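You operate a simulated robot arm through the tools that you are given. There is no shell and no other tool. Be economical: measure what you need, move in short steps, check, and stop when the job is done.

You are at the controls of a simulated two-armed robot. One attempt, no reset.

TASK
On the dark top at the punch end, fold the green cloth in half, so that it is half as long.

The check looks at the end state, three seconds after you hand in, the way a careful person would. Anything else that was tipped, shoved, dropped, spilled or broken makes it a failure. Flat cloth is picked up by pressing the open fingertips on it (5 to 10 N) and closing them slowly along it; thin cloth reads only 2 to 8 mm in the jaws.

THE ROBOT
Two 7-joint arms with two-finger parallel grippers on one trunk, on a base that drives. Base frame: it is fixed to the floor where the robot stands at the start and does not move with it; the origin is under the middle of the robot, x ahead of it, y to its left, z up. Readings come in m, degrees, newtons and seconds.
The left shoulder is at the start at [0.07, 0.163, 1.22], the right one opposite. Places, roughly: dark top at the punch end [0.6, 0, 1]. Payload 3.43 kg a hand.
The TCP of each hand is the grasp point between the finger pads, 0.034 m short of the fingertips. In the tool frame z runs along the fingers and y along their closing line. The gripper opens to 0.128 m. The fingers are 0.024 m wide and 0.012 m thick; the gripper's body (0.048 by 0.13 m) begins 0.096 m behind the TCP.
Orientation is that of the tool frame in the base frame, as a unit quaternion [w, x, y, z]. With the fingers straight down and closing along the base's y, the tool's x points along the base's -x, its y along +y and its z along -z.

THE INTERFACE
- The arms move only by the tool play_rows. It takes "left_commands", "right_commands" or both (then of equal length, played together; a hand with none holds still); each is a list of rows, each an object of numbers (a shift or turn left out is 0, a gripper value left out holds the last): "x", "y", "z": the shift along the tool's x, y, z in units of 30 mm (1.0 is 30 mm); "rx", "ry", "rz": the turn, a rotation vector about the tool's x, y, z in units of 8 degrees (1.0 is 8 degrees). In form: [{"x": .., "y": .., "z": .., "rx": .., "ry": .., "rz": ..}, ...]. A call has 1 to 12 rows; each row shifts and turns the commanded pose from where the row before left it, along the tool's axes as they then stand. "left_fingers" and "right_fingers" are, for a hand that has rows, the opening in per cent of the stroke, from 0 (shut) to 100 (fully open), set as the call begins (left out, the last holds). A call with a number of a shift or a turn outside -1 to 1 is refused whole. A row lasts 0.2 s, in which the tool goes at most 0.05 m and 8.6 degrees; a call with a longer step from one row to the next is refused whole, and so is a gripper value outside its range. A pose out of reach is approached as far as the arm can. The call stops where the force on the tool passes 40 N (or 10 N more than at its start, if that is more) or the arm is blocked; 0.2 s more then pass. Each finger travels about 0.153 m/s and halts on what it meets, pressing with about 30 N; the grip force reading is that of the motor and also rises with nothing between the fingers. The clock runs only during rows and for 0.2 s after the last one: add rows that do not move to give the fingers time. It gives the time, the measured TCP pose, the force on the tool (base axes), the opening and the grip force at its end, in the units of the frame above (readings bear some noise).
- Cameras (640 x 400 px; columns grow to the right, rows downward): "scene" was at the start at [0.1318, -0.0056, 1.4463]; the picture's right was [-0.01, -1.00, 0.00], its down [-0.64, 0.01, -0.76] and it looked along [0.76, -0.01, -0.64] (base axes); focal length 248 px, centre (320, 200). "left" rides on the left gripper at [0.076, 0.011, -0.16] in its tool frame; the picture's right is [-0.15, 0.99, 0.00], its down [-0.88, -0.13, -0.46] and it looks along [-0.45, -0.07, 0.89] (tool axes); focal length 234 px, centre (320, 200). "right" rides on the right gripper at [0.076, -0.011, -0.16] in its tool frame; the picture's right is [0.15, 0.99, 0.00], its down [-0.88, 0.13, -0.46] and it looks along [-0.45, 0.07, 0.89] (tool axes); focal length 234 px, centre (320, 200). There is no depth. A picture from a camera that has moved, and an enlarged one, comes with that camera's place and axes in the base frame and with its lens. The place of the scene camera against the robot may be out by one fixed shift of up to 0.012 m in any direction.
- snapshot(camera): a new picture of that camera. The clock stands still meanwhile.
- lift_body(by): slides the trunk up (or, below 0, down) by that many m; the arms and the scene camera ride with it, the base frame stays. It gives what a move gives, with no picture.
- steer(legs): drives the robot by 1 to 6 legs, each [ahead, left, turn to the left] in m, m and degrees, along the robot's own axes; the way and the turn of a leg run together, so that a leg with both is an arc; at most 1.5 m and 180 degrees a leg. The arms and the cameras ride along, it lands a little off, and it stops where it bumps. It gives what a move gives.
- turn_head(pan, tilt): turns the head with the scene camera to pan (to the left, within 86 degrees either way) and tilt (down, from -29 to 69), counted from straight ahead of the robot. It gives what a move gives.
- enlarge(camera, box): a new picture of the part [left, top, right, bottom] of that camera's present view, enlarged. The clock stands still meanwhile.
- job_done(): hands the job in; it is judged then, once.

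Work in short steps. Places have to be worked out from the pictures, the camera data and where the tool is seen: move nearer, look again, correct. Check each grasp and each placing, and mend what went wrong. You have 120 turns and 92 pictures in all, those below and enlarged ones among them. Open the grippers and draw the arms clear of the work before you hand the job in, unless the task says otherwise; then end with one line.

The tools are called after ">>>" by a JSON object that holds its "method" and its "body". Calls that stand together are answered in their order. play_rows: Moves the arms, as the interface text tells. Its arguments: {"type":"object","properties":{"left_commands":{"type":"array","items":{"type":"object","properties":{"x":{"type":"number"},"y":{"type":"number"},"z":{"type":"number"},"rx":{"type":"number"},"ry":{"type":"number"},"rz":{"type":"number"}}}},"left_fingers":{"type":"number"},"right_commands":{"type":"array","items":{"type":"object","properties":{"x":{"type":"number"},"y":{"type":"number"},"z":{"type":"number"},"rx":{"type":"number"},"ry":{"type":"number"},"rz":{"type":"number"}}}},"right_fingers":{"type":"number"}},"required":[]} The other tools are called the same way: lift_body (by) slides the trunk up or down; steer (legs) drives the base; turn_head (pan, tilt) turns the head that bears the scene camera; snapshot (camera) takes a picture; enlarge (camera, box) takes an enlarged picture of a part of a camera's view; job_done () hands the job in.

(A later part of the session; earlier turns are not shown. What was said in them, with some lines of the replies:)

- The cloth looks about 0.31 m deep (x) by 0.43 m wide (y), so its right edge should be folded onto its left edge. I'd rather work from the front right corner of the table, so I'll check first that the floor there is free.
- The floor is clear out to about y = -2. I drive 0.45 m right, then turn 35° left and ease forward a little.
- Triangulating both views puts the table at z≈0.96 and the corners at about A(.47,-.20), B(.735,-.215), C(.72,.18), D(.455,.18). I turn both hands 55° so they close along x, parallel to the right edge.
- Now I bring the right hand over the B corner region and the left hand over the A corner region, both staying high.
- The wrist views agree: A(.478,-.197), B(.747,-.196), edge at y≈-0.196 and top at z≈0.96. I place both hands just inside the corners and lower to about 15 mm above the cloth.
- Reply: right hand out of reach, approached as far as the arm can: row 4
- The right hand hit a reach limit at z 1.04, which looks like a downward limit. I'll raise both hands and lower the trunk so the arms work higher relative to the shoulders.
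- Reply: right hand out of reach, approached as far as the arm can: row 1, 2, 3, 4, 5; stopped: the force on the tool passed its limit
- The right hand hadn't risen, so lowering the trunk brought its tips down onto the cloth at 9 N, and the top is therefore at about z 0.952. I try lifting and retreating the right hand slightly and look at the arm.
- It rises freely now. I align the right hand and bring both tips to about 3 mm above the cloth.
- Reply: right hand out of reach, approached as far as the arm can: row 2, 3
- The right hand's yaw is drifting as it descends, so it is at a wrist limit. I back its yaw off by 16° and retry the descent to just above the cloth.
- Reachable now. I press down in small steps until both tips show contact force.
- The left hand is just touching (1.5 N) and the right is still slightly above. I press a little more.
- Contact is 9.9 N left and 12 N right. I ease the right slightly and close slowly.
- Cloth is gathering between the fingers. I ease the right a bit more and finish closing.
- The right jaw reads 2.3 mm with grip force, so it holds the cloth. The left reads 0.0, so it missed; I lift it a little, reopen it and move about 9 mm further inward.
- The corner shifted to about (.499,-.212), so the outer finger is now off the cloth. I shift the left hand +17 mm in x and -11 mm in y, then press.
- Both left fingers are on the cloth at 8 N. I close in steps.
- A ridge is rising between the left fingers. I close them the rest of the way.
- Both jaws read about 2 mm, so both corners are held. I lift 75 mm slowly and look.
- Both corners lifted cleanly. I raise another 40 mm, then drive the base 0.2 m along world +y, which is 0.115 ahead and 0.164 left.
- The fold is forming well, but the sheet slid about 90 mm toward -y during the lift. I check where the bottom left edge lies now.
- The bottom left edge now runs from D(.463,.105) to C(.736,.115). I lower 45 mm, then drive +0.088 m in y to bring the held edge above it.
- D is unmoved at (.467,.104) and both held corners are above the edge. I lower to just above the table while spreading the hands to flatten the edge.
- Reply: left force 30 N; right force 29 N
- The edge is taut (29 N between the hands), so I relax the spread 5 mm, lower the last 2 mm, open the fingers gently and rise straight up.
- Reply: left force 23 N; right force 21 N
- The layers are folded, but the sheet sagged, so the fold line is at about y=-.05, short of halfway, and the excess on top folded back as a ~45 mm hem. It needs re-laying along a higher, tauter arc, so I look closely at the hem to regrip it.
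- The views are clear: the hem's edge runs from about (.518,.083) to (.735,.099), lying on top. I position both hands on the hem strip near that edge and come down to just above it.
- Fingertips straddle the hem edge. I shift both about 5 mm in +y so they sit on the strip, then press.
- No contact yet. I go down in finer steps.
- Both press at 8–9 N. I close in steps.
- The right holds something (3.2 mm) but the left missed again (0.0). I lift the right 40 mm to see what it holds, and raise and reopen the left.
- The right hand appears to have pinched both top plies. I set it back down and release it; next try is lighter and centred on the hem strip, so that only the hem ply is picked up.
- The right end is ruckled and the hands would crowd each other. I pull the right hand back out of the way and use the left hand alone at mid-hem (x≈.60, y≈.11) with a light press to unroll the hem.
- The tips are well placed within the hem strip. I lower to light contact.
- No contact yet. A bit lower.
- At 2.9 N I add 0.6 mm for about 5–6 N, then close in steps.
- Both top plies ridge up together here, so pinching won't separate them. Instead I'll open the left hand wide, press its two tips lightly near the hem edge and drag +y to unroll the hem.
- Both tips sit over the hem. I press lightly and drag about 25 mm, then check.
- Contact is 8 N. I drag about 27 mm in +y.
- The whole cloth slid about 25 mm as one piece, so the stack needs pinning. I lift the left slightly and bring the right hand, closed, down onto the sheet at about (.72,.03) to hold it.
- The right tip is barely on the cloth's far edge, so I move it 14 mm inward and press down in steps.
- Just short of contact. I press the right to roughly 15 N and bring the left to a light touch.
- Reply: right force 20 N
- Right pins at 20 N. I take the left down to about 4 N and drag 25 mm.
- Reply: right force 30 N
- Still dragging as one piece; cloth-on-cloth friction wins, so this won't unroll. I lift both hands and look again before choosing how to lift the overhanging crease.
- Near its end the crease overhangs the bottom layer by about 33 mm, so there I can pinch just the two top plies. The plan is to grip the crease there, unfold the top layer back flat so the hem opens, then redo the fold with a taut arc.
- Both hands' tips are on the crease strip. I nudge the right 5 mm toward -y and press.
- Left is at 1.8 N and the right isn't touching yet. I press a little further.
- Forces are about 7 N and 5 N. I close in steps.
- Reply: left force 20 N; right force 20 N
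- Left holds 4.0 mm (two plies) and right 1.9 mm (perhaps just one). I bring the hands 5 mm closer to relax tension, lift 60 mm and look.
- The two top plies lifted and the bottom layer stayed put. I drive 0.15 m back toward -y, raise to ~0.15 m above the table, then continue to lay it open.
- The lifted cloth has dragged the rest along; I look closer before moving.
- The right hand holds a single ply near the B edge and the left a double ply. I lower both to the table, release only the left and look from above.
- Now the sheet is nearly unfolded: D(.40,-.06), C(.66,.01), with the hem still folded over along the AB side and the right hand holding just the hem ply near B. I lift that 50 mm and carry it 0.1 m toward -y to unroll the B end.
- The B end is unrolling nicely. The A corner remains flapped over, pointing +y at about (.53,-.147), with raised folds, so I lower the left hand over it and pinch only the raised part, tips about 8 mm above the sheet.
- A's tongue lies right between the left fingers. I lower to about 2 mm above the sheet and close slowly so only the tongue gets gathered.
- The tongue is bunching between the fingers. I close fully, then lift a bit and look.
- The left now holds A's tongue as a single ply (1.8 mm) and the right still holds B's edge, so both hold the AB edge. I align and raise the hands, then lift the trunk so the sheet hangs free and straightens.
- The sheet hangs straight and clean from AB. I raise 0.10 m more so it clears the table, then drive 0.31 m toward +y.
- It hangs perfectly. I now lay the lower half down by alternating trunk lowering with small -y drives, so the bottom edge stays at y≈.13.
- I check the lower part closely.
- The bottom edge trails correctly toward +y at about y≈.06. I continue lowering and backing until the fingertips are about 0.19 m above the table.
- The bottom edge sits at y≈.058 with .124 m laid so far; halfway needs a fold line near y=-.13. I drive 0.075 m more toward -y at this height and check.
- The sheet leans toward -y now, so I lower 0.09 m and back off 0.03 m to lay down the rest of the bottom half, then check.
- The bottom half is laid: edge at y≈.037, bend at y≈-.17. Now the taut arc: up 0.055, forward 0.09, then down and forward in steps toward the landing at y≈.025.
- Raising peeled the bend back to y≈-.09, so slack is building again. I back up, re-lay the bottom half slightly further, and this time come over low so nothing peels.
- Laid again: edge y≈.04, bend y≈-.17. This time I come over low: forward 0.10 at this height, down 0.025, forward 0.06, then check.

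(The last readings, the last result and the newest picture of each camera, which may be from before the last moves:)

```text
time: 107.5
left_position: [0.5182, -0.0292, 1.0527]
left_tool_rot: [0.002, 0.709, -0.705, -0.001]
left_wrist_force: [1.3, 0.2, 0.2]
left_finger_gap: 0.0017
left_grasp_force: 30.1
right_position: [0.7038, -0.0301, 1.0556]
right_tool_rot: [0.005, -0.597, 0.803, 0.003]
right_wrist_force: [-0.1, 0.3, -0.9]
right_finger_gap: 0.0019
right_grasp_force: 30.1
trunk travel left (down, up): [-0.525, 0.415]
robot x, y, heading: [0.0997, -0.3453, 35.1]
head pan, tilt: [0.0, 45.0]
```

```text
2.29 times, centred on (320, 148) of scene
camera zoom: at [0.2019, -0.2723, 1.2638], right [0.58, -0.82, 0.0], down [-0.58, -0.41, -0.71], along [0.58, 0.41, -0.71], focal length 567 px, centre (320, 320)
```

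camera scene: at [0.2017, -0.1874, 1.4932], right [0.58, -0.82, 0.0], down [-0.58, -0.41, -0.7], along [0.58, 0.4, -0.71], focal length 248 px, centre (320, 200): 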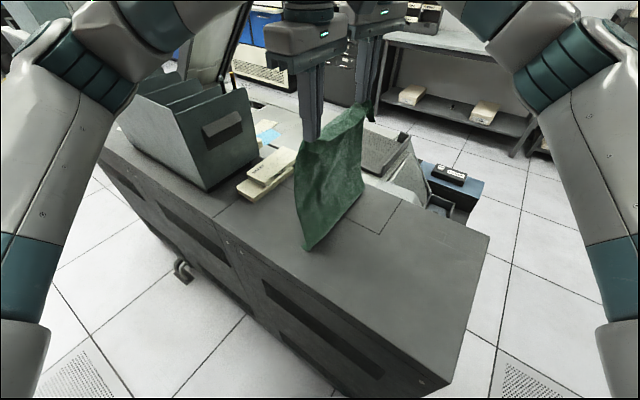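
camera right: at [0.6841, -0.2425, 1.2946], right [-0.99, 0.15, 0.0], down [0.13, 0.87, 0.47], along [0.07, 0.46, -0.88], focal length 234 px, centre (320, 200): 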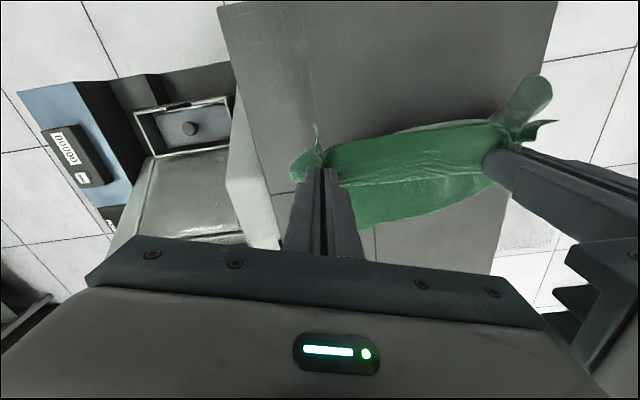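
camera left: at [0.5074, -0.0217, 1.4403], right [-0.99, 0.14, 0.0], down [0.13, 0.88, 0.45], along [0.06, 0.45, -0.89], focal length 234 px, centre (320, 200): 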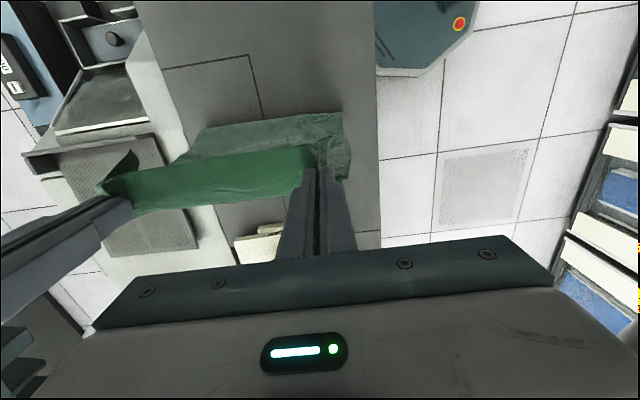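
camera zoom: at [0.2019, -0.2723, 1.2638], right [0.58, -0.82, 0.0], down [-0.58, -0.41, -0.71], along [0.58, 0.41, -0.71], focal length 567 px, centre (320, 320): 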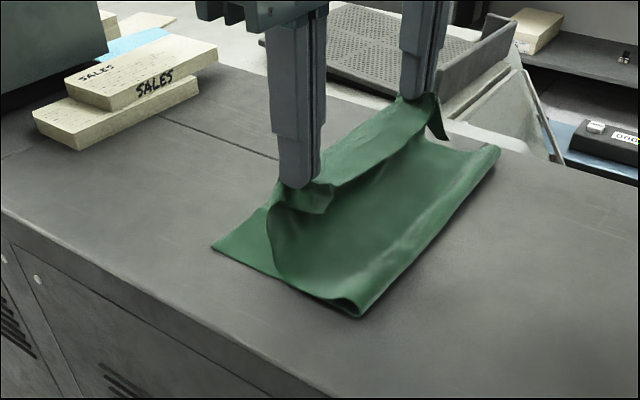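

The belly is smaller this time, with the bend at y≈-.114. I pull on low to y≈.095 to take the belly out, lower nearly to the table, then push the edge back to y≈.03 so the slack arches toward the fold instead of tucking under.

>>> {"method": "steer", "body": {"legs": [[0.043, 0.0614, 0]]}}

>>> {"method": "lift_body", "body": {"by": -0.035}}

>>> {"method": "steer", "body": {"legs": [[0.0287, 0.041, 0]]}}

>>> {"method": "lift_body", "body": {"by": -0.022}}

>>> {"method": "enlarge", "body": {"camera": "scene", "box": [180, 80, 460, 255]}}

```text
time: 108.5
left_position: [0.5172, 0.0467, 1.0522]
left_tool_rot: [0.002, 0.71, -0.704, 0.0]
left_wrist_force: [0.8, 0.1, 0.7]
left_finger_gap: 0.0018
left_grasp_force: 30.5
right_position: [0.7023, 0.0444, 1.056]
right_tool_rot: [0.006, -0.597, 0.802, 0.003]
right_wrist_force: [-1.0, -0.2, -0.6]
right_finger_gap: 0.0018
right_grasp_force: 29.9
trunk travel left (down, up): [-0.525, 0.415]
robot x, y, heading: [0.0981, -0.2695, 35.3]
head pan, tilt: [0.0, 45.0]
```

```text
time: 109.3
left_position: [0.5177, 0.0436, 1.0188]
left_tool_rot: [0.001, 0.71, -0.704, 0.001]
left_wrist_force: [0.9, 0.1, 0.0]
left_finger_gap: 0.0017
left_grasp_force: 29.7
right_position: [0.7025, 0.0437, 1.0205]
right_tool_rot: [0.006, -0.596, 0.803, 0.003]
right_wrist_force: [-0.1, -0.2, -0.3]
right_finger_gap: 0.0022
right_grasp_force: 30.1
trunk travel left (down, up): [-0.49, 0.45]
robot x, y, heading: [0.0995, -0.2725, 35.1]
head pan, tilt: [0.0, 45.0]
```

```text
time: 110.2
left_position: [0.5177, 0.0944, 1.0177]
left_tool_rot: [0.003, 0.71, -0.704, 0.0]
left_wrist_force: [1.1, 0.3, -0.6]
left_finger_gap: 0.0019
left_grasp_force: 30.1
right_position: [0.7033, 0.0932, 1.0194]
right_tool_rot: [0.006, -0.596, 0.803, 0.003]
right_wrist_force: [-1.2, 0.4, 0.6]
right_finger_gap: 0.0019
right_grasp_force: 30.1
trunk travel left (down, up): [-0.49, 0.45]
robot x, y, heading: [0.1008, -0.22, 35.3]
head pan, tilt: [0.0, 45.0]
```

```text
time: 110.9
left_position: [0.5179, 0.0931, 0.9962]
left_tool_rot: [0.001, 0.709, -0.705, 0.001]
left_wrist_force: [0.6, 0.1, 0.7]
left_finger_gap: 0.002
left_grasp_force: 30.1
right_position: [0.7023, 0.092, 0.9988]
right_tool_rot: [0.006, -0.596, 0.803, 0.004]
right_wrist_force: [-1.0, -0.1, 0.2]
right_finger_gap: 0.0022
right_grasp_force: 30.3
trunk travel left (down, up): [-0.468, 0.472]
robot x, y, heading: [0.0985, -0.2245, 35.2]
head pan, tilt: [0.0, 45.0]
```

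```text
2.29 times, centred on (320, 168) of scene
camera zoom: at [0.2012, -0.1505, 1.2069], right [0.58, -0.82, 0.0], down [-0.58, -0.41, -0.71], along [0.58, 0.41, -0.71], focal length 567 px, centre (320, 274)
```

zoom: 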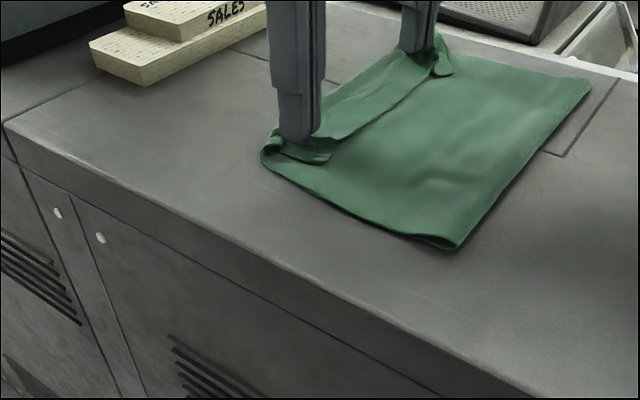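

The sheet is down: bend at y≈-.066, held edge close to the bottom edge, with only a small curl at the grip. I lower the last few mm, release, rise straight up and inspect.

>>> {"method": "play_rows", "body": {"left_commands": [{"z": 0.15}, {"z": 0.05}, {}], "right_commands": [{"z": 0.17}, {"z": 0.1}, {}]}}

>>> {"method": "play_rows", "body": {"left_commands": [{}, {}, {}, {"z": -0.4}, {"z": -1}, {"z": -1}, {"z": -1}, {"z": -1}], "right_commands": [{}, {}, {}, {"z": -0.4}, {"z": -1}, {"z": -1}, {"z": -1}, {"z": -1}], "left_fingers": 28, "right_fingers": 28}}

>>> {"method": "enlarge", "body": {"camera": "left", "box": [80, 0, 560, 260]}}

```text
time: 111.7
left_position: [0.5171, 0.0947, 0.9893]
left_tool_rot: [0.001, 0.71, -0.704, -0.001]
left_wrist_force: [0.4, -0.5, 0.7]
left_finger_gap: 0.0017
left_grasp_force: 30.3
right_position: [0.7031, 0.0916, 0.9905]
right_tool_rot: [0.005, -0.596, 0.803, 0.003]
right_wrist_force: [-1.7, 0.3, -0.5]
right_finger_gap: 0.0019
right_grasp_force: 29.9
trunk travel left (down, up): [-0.468, 0.472]
robot x, y, heading: [0.0973, -0.2201, 35.1]
head pan, tilt: [0.0, 45.0]
```

```text
time: 113.5
left_position: [0.5167, 0.0928, 1.1228]
left_tool_rot: [0.0, 0.71, -0.704, 0.001]
left_wrist_force: [-0.3, 0.4, -0.1]
left_finger_gap: 0.0358
left_grasp_force: 0.0
right_position: [0.7011, 0.09, 1.1245]
right_tool_rot: [0.008, -0.595, 0.804, 0.003]
right_wrist_force: [-0.6, 0.0, 0.4]
right_finger_gap: 0.0359
right_grasp_force: 0.1
trunk travel left (down, up): [-0.468, 0.472]
robot x, y, heading: [0.0932, -0.2232, 34.9]
head pan, tilt: [0.0, 45.0]
```

```text
1.33 times, centred on (320, 130) of left
camera zoom: at [0.5058, 0.0165, 1.2815], right [-0.99, 0.14, 0.0], down [0.12, 0.88, 0.46], along [0.06, 0.45, -0.89], focal length 312 px, centre (320, 293)
```

zoom: 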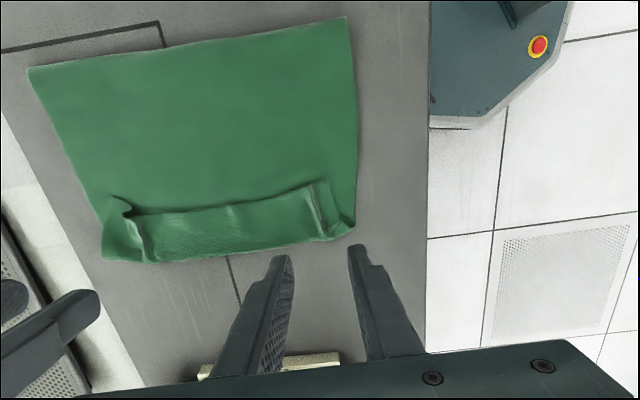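

The result is rectangular with the footprint halved, but the top edge still has a ~45 mm turned-back hem. The pinch ridges are still standing in the hem ply, so I go back to the same spots without pressing and re-close to catch just that ply.

>>> {"method": "play_rows", "body": {"left_commands": [{"z": 0.9}, {"z": 0.9}, {"z": 0.9}, {"z": 0.9}, {"z": 0.75}], "right_commands": [{"z": 0.9}, {"z": 0.9}, {"z": 0.9}, {"z": 0.9}, {"z": 0.75}]}}

>>> {"method": "play_rows", "body": {"left_commands": [{}, {}], "right_commands": [{}, {}], "left_fingers": 14, "right_fingers": 14}}

>>> {"method": "play_rows", "body": {"left_commands": [{}, {}, {}], "right_commands": [{}, {}, {}], "left_fingers": 0, "right_fingers": 0}}

```text
time: 114.7
left_position: [0.5176, 0.0927, 0.9899]
left_tool_rot: [0.002, 0.71, -0.705, -0.001]
left_wrist_force: [-0.1, 0.8, 0.2]
left_finger_gap: 0.0355
left_grasp_force: 0.0
right_position: [0.7032, 0.0948, 0.9921]
right_tool_rot: [0.005, -0.596, 0.803, 0.003]
right_wrist_force: [0.9, 0.0, 0.1]
right_finger_gap: 0.0359
right_grasp_force: 0.0
trunk travel left (down, up): [-0.468, 0.472]
robot x, y, heading: [0.1008, -0.2211, 35.0]
head pan, tilt: [0.0, 45.0]
```

```text
time: 115.3
left_position: [0.5181, 0.0931, 0.9898]
left_tool_rot: [0.002, 0.71, -0.705, 0.0]
left_wrist_force: [-0.4, -0.9, 0.6]
left_finger_gap: 0.018
left_grasp_force: 0.1
right_position: [0.704, 0.0924, 0.9928]
right_tool_rot: [0.005, -0.596, 0.803, 0.003]
right_wrist_force: [0.3, 0.2, 0.3]
right_finger_gap: 0.0179
right_grasp_force: 0.0
trunk travel left (down, up): [-0.468, 0.472]
robot x, y, heading: [0.095, -0.2194, 35.1]
head pan, tilt: [0.0, 45.0]
```

```text
time: 116.1
left_position: [0.5187, 0.0924, 0.9906]
left_tool_rot: [0.001, 0.711, -0.704, 0.0]
left_wrist_force: [4.7, -0.2, 0.5]
left_finger_gap: 0.0022
left_grasp_force: 30.5
right_position: [0.7037, 0.0935, 0.9921]
right_tool_rot: [0.006, -0.596, 0.803, 0.003]
right_wrist_force: [-5.1, 0.2, -0.2]
right_finger_gap: 0.0026
right_grasp_force: 29.7
trunk travel left (down, up): [-0.468, 0.472]
robot x, y, heading: [0.0955, -0.2208, 35.3]
head pan, tilt: [0.0, 45.0]
```

Both hands caught the ply (2.2 and 2.6 mm). I lift 50 mm, go +y so the hem swings free, lower until its edge touches, then draw back 30 mm so the edge trails outward flat.

>>> {"method": "lift_body", "body": {"by": 0.05}}

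>>> {"method": "steer", "body": {"legs": [[0.0344, 0.0491, 0]]}}

>>> {"method": "enlarge", "body": {"camera": "left", "box": [80, 0, 560, 260]}}

```text
time: 117.0
left_position: [0.5179, 0.0928, 1.0405]
left_tool_rot: [0.002, 0.709, -0.705, 0.0]
left_wrist_force: [5.3, 0.0, -0.3]
left_finger_gap: 0.0021
left_grasp_force: 30.2
right_position: [0.7039, 0.0934, 1.0413]
right_tool_rot: [0.006, -0.596, 0.803, 0.003]
right_wrist_force: [-5.1, 0.2, 0.6]
right_finger_gap: 0.0022
right_grasp_force: 30.1
trunk travel left (down, up): [-0.518, 0.422]
robot x, y, heading: [0.0982, -0.2216, 35.3]
head pan, tilt: [0.0, 45.0]
```

```text
time: 118.0
left_position: [0.5181, 0.1547, 1.0415]
left_tool_rot: [0.002, 0.709, -0.705, 0.0]
left_wrist_force: [4.6, 0.6, -0.4]
left_finger_gap: 0.002
left_grasp_force: 29.6
right_position: [0.7037, 0.1535, 1.042]
right_tool_rot: [0.006, -0.596, 0.803, 0.003]
right_wrist_force: [-4.9, 0.5, 0.1]
right_finger_gap: 0.0024
right_grasp_force: 30.0
trunk travel left (down, up): [-0.518, 0.422]
robot x, y, heading: [0.0975, -0.1628, 35.1]
head pan, tilt: [0.0, 45.0]
```

```text
1.33 times, centred on (320, 130) of left
camera zoom: at [0.5076, 0.0777, 1.1994], right [-0.99, 0.14, 0.0], down [0.12, 0.88, 0.45], along [0.06, 0.45, -0.89], focal length 312 px, centre (320, 293)
```

zoom: 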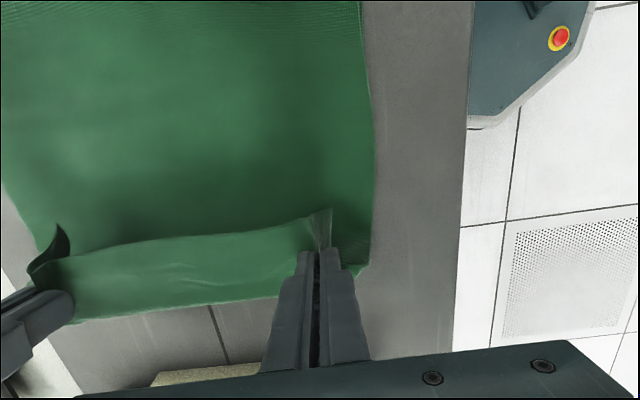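

The pinch is about 30 mm in from the edge, so that strip can't flip. I set it back down, open, slide the hands ~27 mm toward -y along the standing ridges to the very edge, and re-close there.

>>> {"method": "steer", "body": {"legs": [[-0.0258, -0.0369, 0]]}}

>>> {"method": "lift_body", "body": {"by": -0.05}}

>>> {"method": "play_rows", "body": {"left_commands": [{}, {}, {"z": -0.08}, {"x": 0.45}, {"x": 0.45}], "right_commands": [{}, {}, {"z": -0.05}, {"x": 0.43, "y": -0.13}, {"x": 0.43, "y": -0.13}], "left_fingers": 28, "right_fingers": 28}}

>>> {"method": "enlarge", "body": {"camera": "left", "box": [0, 60, 440, 260]}}

```text
time: 118.9
left_position: [0.5184, 0.1079, 1.0412]
left_tool_rot: [0.002, 0.71, -0.704, 0.0]
left_wrist_force: [5.1, 0.1, 0.0]
left_finger_gap: 0.0018
left_grasp_force: 29.9
right_position: [0.7032, 0.1075, 1.0418]
right_tool_rot: [0.007, -0.596, 0.803, 0.003]
right_wrist_force: [-4.8, -0.9, 0.5]
right_finger_gap: 0.0026
right_grasp_force: 29.7
trunk travel left (down, up): [-0.518, 0.422]
robot x, y, heading: [0.0998, -0.2069, 34.7]
head pan, tilt: [0.0, 45.0]
```

```text
time: 119.8
left_position: [0.5174, 0.1082, 0.9912]
left_tool_rot: [0.001, 0.71, -0.704, 0.0]
left_wrist_force: [5.0, -0.4, 1.4]
left_finger_gap: 0.0023
left_grasp_force: 29.6
right_position: [0.7024, 0.1094, 0.9923]
right_tool_rot: [0.006, -0.596, 0.803, 0.004]
right_wrist_force: [-4.5, 0.5, -0.4]
right_finger_gap: 0.0021
right_grasp_force: 30.3
trunk travel left (down, up): [-0.468, 0.472]
robot x, y, heading: [0.0965, -0.2043, 35.3]
head pan, tilt: [0.0, 45.0]
```

```text
time: 121.0
left_position: [0.5192, 0.0811, 0.9931]
left_tool_rot: [0.001, 0.71, -0.704, 0.0]
left_wrist_force: [-0.7, 0.1, 0.3]
left_finger_gap: 0.0355
left_grasp_force: 0.1
right_position: [0.7046, 0.0805, 0.9933]
right_tool_rot: [0.005, -0.596, 0.803, 0.003]
right_wrist_force: [0.0, 0.2, -0.2]
right_finger_gap: 0.036
right_grasp_force: 0.1
trunk travel left (down, up): [-0.468, 0.472]
robot x, y, heading: [0.0968, -0.2069, 35.2]
head pan, tilt: [0.0, 45.0]
```

```text
1.45 times, centred on (220, 160) of left
camera zoom: at [0.5079, 0.0051, 1.1524], right [-0.99, 0.14, 0.0], down [0.12, 0.88, 0.45], along [0.06, 0.45, -0.89], focal length 341 px, centre (466, 258)
```

zoom: 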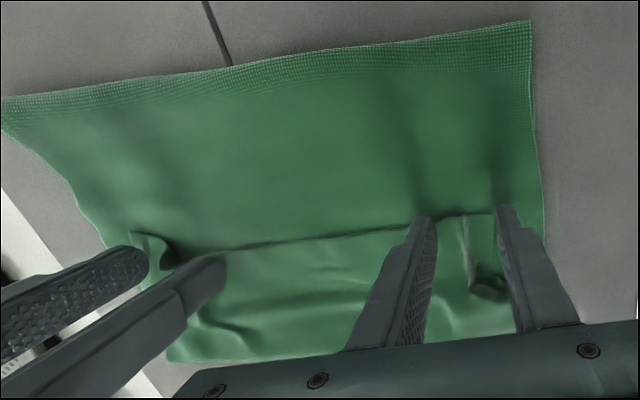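

The tips are right at the hem edge and the ridges stand between them. I lower 2 mm and close.

>>> {"method": "play_rows", "body": {"left_commands": [{"z": 0.08}, {}], "right_commands": [{"z": 0.08}, {}], "left_fingers": 14, "right_fingers": 14}}

>>> {"method": "play_rows", "body": {"left_commands": [{}, {}, {}], "right_commands": [{}, {}, {}], "left_fingers": 0, "right_fingers": 0}}

```text
time: 121.6
left_position: [0.5181, 0.08, 0.9911]
left_tool_rot: [0.0, 0.71, -0.704, 0.0]
left_wrist_force: [-0.2, 0.0, 0.0]
left_finger_gap: 0.0179
left_grasp_force: 0.0
right_position: [0.7047, 0.0831, 0.9906]
right_tool_rot: [0.005, -0.596, 0.803, 0.002]
right_wrist_force: [-0.8, 0.1, 0.4]
right_finger_gap: 0.0179
right_grasp_force: 0.0
trunk travel left (down, up): [-0.468, 0.472]
robot x, y, heading: [0.0962, -0.204, 35.0]
head pan, tilt: [0.0, 45.0]
```

```text
time: 122.4
left_position: [0.5195, 0.0806, 0.9915]
left_tool_rot: [0.001, 0.71, -0.704, 0.0]
left_wrist_force: [11.1, -0.9, -0.3]
left_finger_gap: 0.002
left_grasp_force: 29.5
right_position: [0.7039, 0.0821, 0.9908]
right_tool_rot: [0.005, -0.596, 0.803, 0.003]
right_wrist_force: [-9.3, -0.8, -0.8]
right_finger_gap: 0.0028
right_grasp_force: 30.2
trunk travel left (down, up): [-0.468, 0.472]
robot x, y, heading: [0.0941, -0.2059, 35.1]
head pan, tilt: [0.0, 45.0]
```

Caught again (2.0 and 2.8 mm), now at the edge. I lift 45 mm, drive 0.085 m in +y to unroll the hem, lower, and look.

>>> {"method": "lift_body", "body": {"by": 0.045}}

>>> {"method": "steer", "body": {"legs": [[0.0488, 0.0696, 0]]}}

>>> {"method": "lift_body", "body": {"by": -0.042}}

>>> {"method": "enlarge", "body": {"camera": "left", "box": [0, 0, 560, 260]}}

```text
time: 123.3
left_position: [0.5191, 0.0814, 1.0348]
left_tool_rot: [0.001, 0.71, -0.704, 0.0]
left_wrist_force: [10.2, 0.5, -0.3]
left_finger_gap: 0.002
left_grasp_force: 30.3
right_position: [0.7037, 0.0817, 1.0358]
right_tool_rot: [0.005, -0.597, 0.802, 0.003]
right_wrist_force: [-10.5, 0.0, -0.3]
right_finger_gap: 0.0029
right_grasp_force: 29.8
trunk travel left (down, up): [-0.513, 0.427]
robot x, y, heading: [0.0997, -0.2037, 35.3]
head pan, tilt: [0.0, 45.0]
```

```text
time: 124.4
left_position: [0.5178, 0.1666, 1.0362]
left_tool_rot: [0.002, 0.709, -0.705, 0.0]
left_wrist_force: [10.3, 0.1, 0.1]
left_finger_gap: 0.0017
left_grasp_force: 30.8
right_position: [0.7032, 0.1673, 1.0354]
right_tool_rot: [0.006, -0.596, 0.803, 0.004]
right_wrist_force: [-9.3, 1.0, -0.9]
right_finger_gap: 0.0027
right_grasp_force: 30.4
trunk travel left (down, up): [-0.513, 0.427]
robot x, y, heading: [0.0949, -0.124, 35.3]
head pan, tilt: [0.0, 45.0]
```

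```text
time: 125.2
left_position: [0.5194, 0.1652, 0.9931]
left_tool_rot: [0.001, 0.709, -0.705, 0.0]
left_wrist_force: [9.4, 0.2, -0.9]
left_finger_gap: 0.002
left_grasp_force: 29.7
right_position: [0.7035, 0.1658, 0.9932]
right_tool_rot: [0.006, -0.596, 0.803, 0.003]
right_wrist_force: [-9.5, -0.4, 0.2]
right_finger_gap: 0.0026
right_grasp_force: 30.5
trunk travel left (down, up): [-0.471, 0.469]
robot x, y, heading: [0.0989, -0.1175, 35.3]
head pan, tilt: [0.0, 45.0]
```

```text
1.14 times, centred on (280, 130) of left
camera zoom: at [0.5079, 0.0892, 1.1529], right [-0.99, 0.14, 0.0], down [0.12, 0.88, 0.45], along [0.06, 0.45, -0.89], focal length 268 px, centre (366, 280)
```

zoom: 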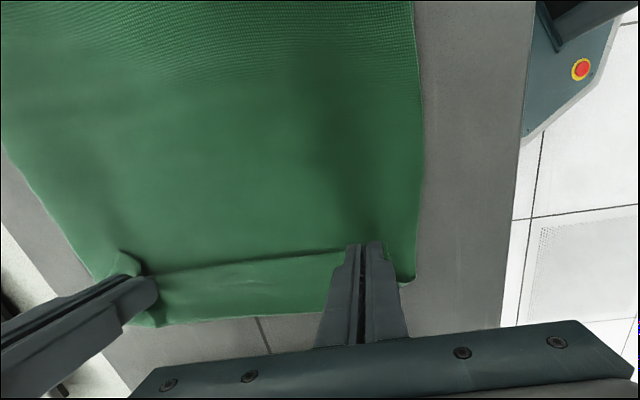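

The stack slid along instead of unrolling, and it's now close to the cards. I press the gripped tips down gently and slide the whole stack back toward -y with the arms.

>>> {"method": "play_rows", "body": {"left_commands": [{"z": 0.12}, {"z": 0.06}, {}], "right_commands": [{"z": 0.12}, {"z": 0.06}, {}]}}

```text
time: 126.0
left_position: [0.5187, 0.1645, 0.9895]
left_tool_rot: [0.0, 0.71, -0.705, 0.0]
left_wrist_force: [9.8, 0.1, 7.3]
left_finger_gap: 0.0019
left_grasp_force: 29.8
right_position: [0.7035, 0.1661, 0.9896]
right_tool_rot: [0.006, -0.596, 0.803, 0.004]
right_wrist_force: [-8.9, 0.1, 1.8]
right_finger_gap: 0.0026
right_grasp_force: 29.4
trunk travel left (down, up): [-0.471, 0.469]
robot x, y, heading: [0.0998, -0.122, 35.2]
head pan, tilt: [0.0, 45.0]
```

Contact is light. I add a touch more on the right and slide both 0.09 m toward -y.

>>> {"method": "play_rows", "body": {"left_commands": [{"z": 0.02}, {"x": 0.5}, {"x": 0.5}, {"x": 0.5}, {"x": 0.5}, {"x": 0.5}, {"x": 0.5}], "right_commands": [{"z": 0.06}, {"x": 0.478, "y": -0.145}, {"x": 0.478, "y": -0.145}, {"x": 0.478, "y": -0.145}, {"x": 0.478, "y": -0.145}, {"x": 0.478, "y": -0.145}, {"x": 0.478, "y": -0.145}]}}

>>> {"method": "enlarge", "body": {"camera": "scene", "box": [200, 60, 480, 235]}}

```text
time: 127.6
left_position: [0.5157, 0.0801, 0.9889]
left_tool_rot: [0.003, 0.71, -0.704, 0.004]
left_wrist_force: [6.1, 0.0, 3.7]
left_finger_gap: 0.0017
left_grasp_force: 29.7
right_position: [0.6994, 0.0834, 0.9897]
right_tool_rot: [0.006, -0.597, 0.802, 0.0]
right_wrist_force: [-7.1, 1.5, 8.2]
right_finger_gap: 0.0025
right_grasp_force: 29.9
trunk travel left (down, up): [-0.471, 0.469]
robot x, y, heading: [0.097, -0.1182, 35.3]
head pan, tilt: [0.0, 45.0]
```

```text
2.29 times, centred on (340, 148) of scene
camera zoom: at [0.1975, -0.043, 1.2105], right [0.58, -0.82, 0.01], down [-0.57, -0.41, -0.71], along [0.58, 0.4, -0.71], focal length 567 px, centre (274, 320)
```

zoom: 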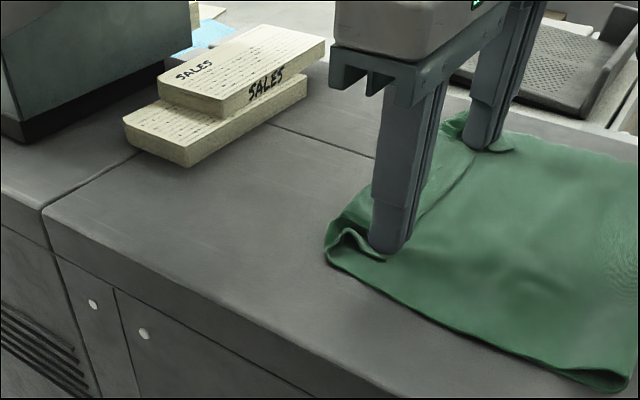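

The stack slid back intact: bend at y≈-.09, outer crease at y≈.11, so its length is ~0.20 m of 0.38, with the turned edge lying close over the bottom edge. I release, then press the turned strip flat with the tips and withdraw.

>>> {"method": "play_rows", "body": {"left_commands": [{}, {}, {}, {"z": -0.5}, {"z": -0.5}, {"x": -0.5}, {}], "right_commands": [{}, {}, {}, {"z": -0.5}, {"z": -0.5}, {"x": -0.48, "y": 0.14}, {}], "left_fingers": 30, "right_fingers": 30}}

>>> {"method": "play_rows", "body": {"left_commands": [{"z": 0.5}, {"z": 0.4}, {"z": 0.1}, {"z": 0.06}, {}], "right_commands": [{"z": 0.5}, {"z": 0.4}, {"z": 0.1}, {"z": 0.06}, {}]}}

>>> {"method": "play_rows", "body": {"left_commands": [{"z": -1}, {"z": -1}, {"z": -1}, {"z": -1}, {"z": -1}], "right_commands": [{"z": -1}, {"z": -1}, {"z": -1}, {"z": -1}, {"z": -1}]}}

>>> {"method": "snapshot", "body": {"camera": "left"}}

```text
time: 129.2
left_position: [0.5186, 0.0895, 1.0175]
left_tool_rot: [0.001, 0.71, -0.704, -0.001]
left_wrist_force: [-0.3, -0.3, -0.3]
left_finger_gap: 0.0382
left_grasp_force: 0.0
right_position: [0.7037, 0.0885, 1.0167]
right_tool_rot: [0.005, -0.597, 0.803, 0.004]
right_wrist_force: [-0.3, -0.3, 0.2]
right_finger_gap: 0.0383
right_grasp_force: 0.0
trunk travel left (down, up): [-0.471, 0.469]
robot x, y, heading: [0.0946, -0.1218, 35.2]
head pan, tilt: [0.0, 45.0]
```

```text
time: 130.4
left_position: [0.5203, 0.0926, 0.9887]
left_tool_rot: [0.003, 0.71, -0.704, 0.001]
left_wrist_force: [-0.5, -0.4, 0.7]
left_finger_gap: 0.0383
left_grasp_force: 0.1
right_position: [0.7049, 0.093, 0.9877]
right_tool_rot: [0.005, -0.596, 0.803, 0.002]
right_wrist_force: [0.4, 0.0, 0.3]
right_finger_gap: 0.0383
right_grasp_force: 0.1
trunk travel left (down, up): [-0.471, 0.469]
robot x, y, heading: [0.0973, -0.1228, 35.3]
head pan, tilt: [0.0, 45.0]
```

```text
time: 131.6
left_position: [0.5167, 0.0898, 1.1366]
left_tool_rot: [0.001, 0.71, -0.704, 0.0]
left_wrist_force: [-0.2, -0.2, 0.1]
left_finger_gap: 0.0384
left_grasp_force: 0.0
right_position: [0.7013, 0.0887, 1.1355]
right_tool_rot: [0.005, -0.596, 0.803, 0.004]
right_wrist_force: [-1.8, -0.1, 0.1]
right_finger_gap: 0.0384
right_grasp_force: 0.0
trunk travel left (down, up): [-0.471, 0.469]
robot x, y, heading: [0.0981, -0.1206, 35.2]
head pan, tilt: [0.0, 45.0]
```

```text
4 pictures are left
camera left: at [0.5065, 0.014, 1.2961], right [-0.99, 0.14, 0.0], down [0.12, 0.88, 0.45], along [0.06, 0.45, -0.89], focal length 234 px, centre (320, 200)
```

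left: 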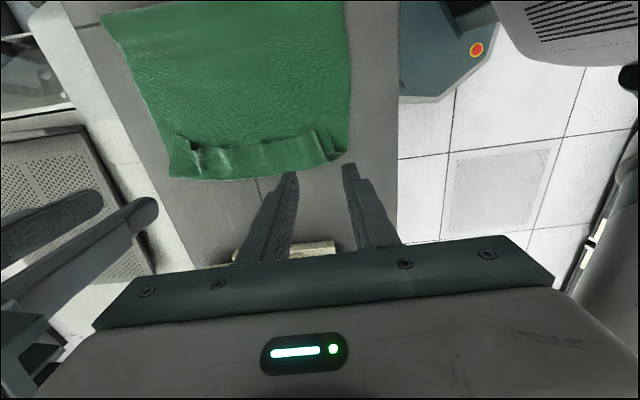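

The cloth lies as a neat two-layer rectangle of half the length, with its end corners together and everything else untouched. I draw the arms well clear with the grippers open, then take a last look.

>>> {"method": "lift_body", "body": {"by": 0.12}}

>>> {"method": "steer", "body": {"legs": [[-0.15, -0.2, 0]]}}

>>> {"method": "play_rows", "body": {"left_commands": [{}, {}, {}], "right_commands": [{}, {}, {}], "left_fingers": 100, "right_fingers": 100}}

>>> {"method": "turn_head", "body": {"pan": 20, "tilt": 45}}

>>> {"method": "snapshot", "body": {"camera": "scene"}}

```text
time: 133.1
left_position: [0.5196, 0.0918, 1.2561]
left_tool_rot: [0.001, 0.709, -0.705, 0.0]
left_wrist_force: [-0.7, 0.2, 0.1]
left_finger_gap: 0.0383
left_grasp_force: 0.0
right_position: [0.7046, 0.089, 1.2536]
right_tool_rot: [0.006, -0.597, 0.802, 0.002]
right_wrist_force: [0.4, -1.0, 0.7]
right_finger_gap: 0.0385
right_grasp_force: 0.0
trunk travel left (down, up): [-0.591, 0.349]
robot x, y, heading: [0.0997, -0.1239, 35.2]
head pan, tilt: [0.0, 45.0]
```

```text
time: 134.9
left_position: [0.5114, -0.158, 1.2563]
left_tool_rot: [0.002, 0.711, -0.704, 0.001]
left_wrist_force: [-0.1, -0.2, 0.0]
left_finger_gap: 0.0386
left_grasp_force: 0.0
right_position: [0.6965, -0.1589, 1.2533]
right_tool_rot: [0.005, -0.597, 0.803, 0.004]
right_wrist_force: [0.2, 0.0, 0.5]
right_finger_gap: 0.0384
right_grasp_force: 0.0
trunk travel left (down, up): [-0.591, 0.349]
robot x, y, heading: [0.0882, -0.3717, 35.1]
head pan, tilt: [0.0, 45.0]
```

```text
time: 135.8
left_position: [0.5128, -0.1565, 1.2564]
left_tool_rot: [0.001, 0.711, -0.704, 0.0]
left_wrist_force: [0.5, -1.3, -0.4]
left_finger_gap: 0.1281
left_grasp_force: 0.1
right_position: [0.6954, -0.1587, 1.2526]
right_tool_rot: [0.005, -0.597, 0.802, 0.003]
right_wrist_force: [-0.1, -0.9, -0.2]
right_finger_gap: 0.128
right_grasp_force: 0.0
trunk travel left (down, up): [-0.591, 0.349]
robot x, y, heading: [0.0924, -0.3667, 35.3]
head pan, tilt: [0.0, 45.0]
```

```text
time: 136.6
left_position: [0.5128, -0.1575, 1.2569]
left_tool_rot: [0.001, 0.71, -0.704, 0.001]
left_wrist_force: [-0.9, -0.7, -0.2]
left_finger_gap: 0.128
left_grasp_force: 0.1
right_position: [0.6968, -0.1592, 1.2542]
right_tool_rot: [0.006, -0.597, 0.802, 0.003]
right_wrist_force: [-0.1, 0.3, -0.1]
right_finger_gap: 0.1283
right_grasp_force: 0.1
trunk travel left (down, up): [-0.591, 0.349]
robot x, y, heading: [0.0919, -0.3734, 35.4]
head pan, tilt: [20.0, 45.0]
```

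```text
3 pictures are left
camera scene: at [0.1753, -0.2793, 1.3298], right [0.82, -0.57, 0.0], down [-0.4, -0.58, -0.71], along [0.4, 0.58, -0.71], focal length 248 px, centre (320, 200)
```

scene: 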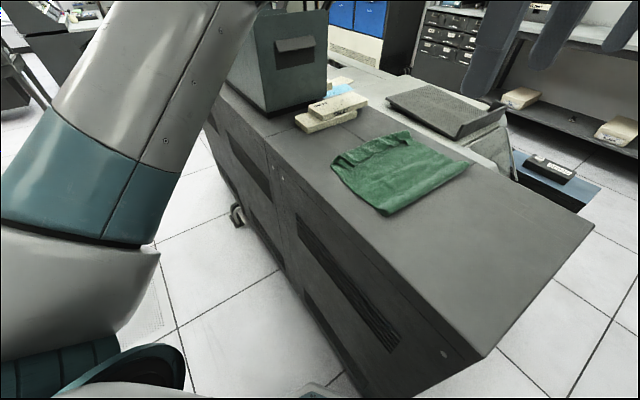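

The cloth lies folded to about half its length on the dark top, the cards and box are undisturbed, and the arms are clear with the grippers open. I hand the job in.

>>> {"method": "job_done", "body": {}}

```text
The job is handed in.
```

I folded the green cloth end over end to about half its length (about 0.20 m of 0.38 m) and handed it in, but the fold is not clean. The top edge is still turned back in a strip about 3–4 cm wide, and I couldn't see how closely it lines up with the bottom edge. Nothing else on the dark top looks moved.
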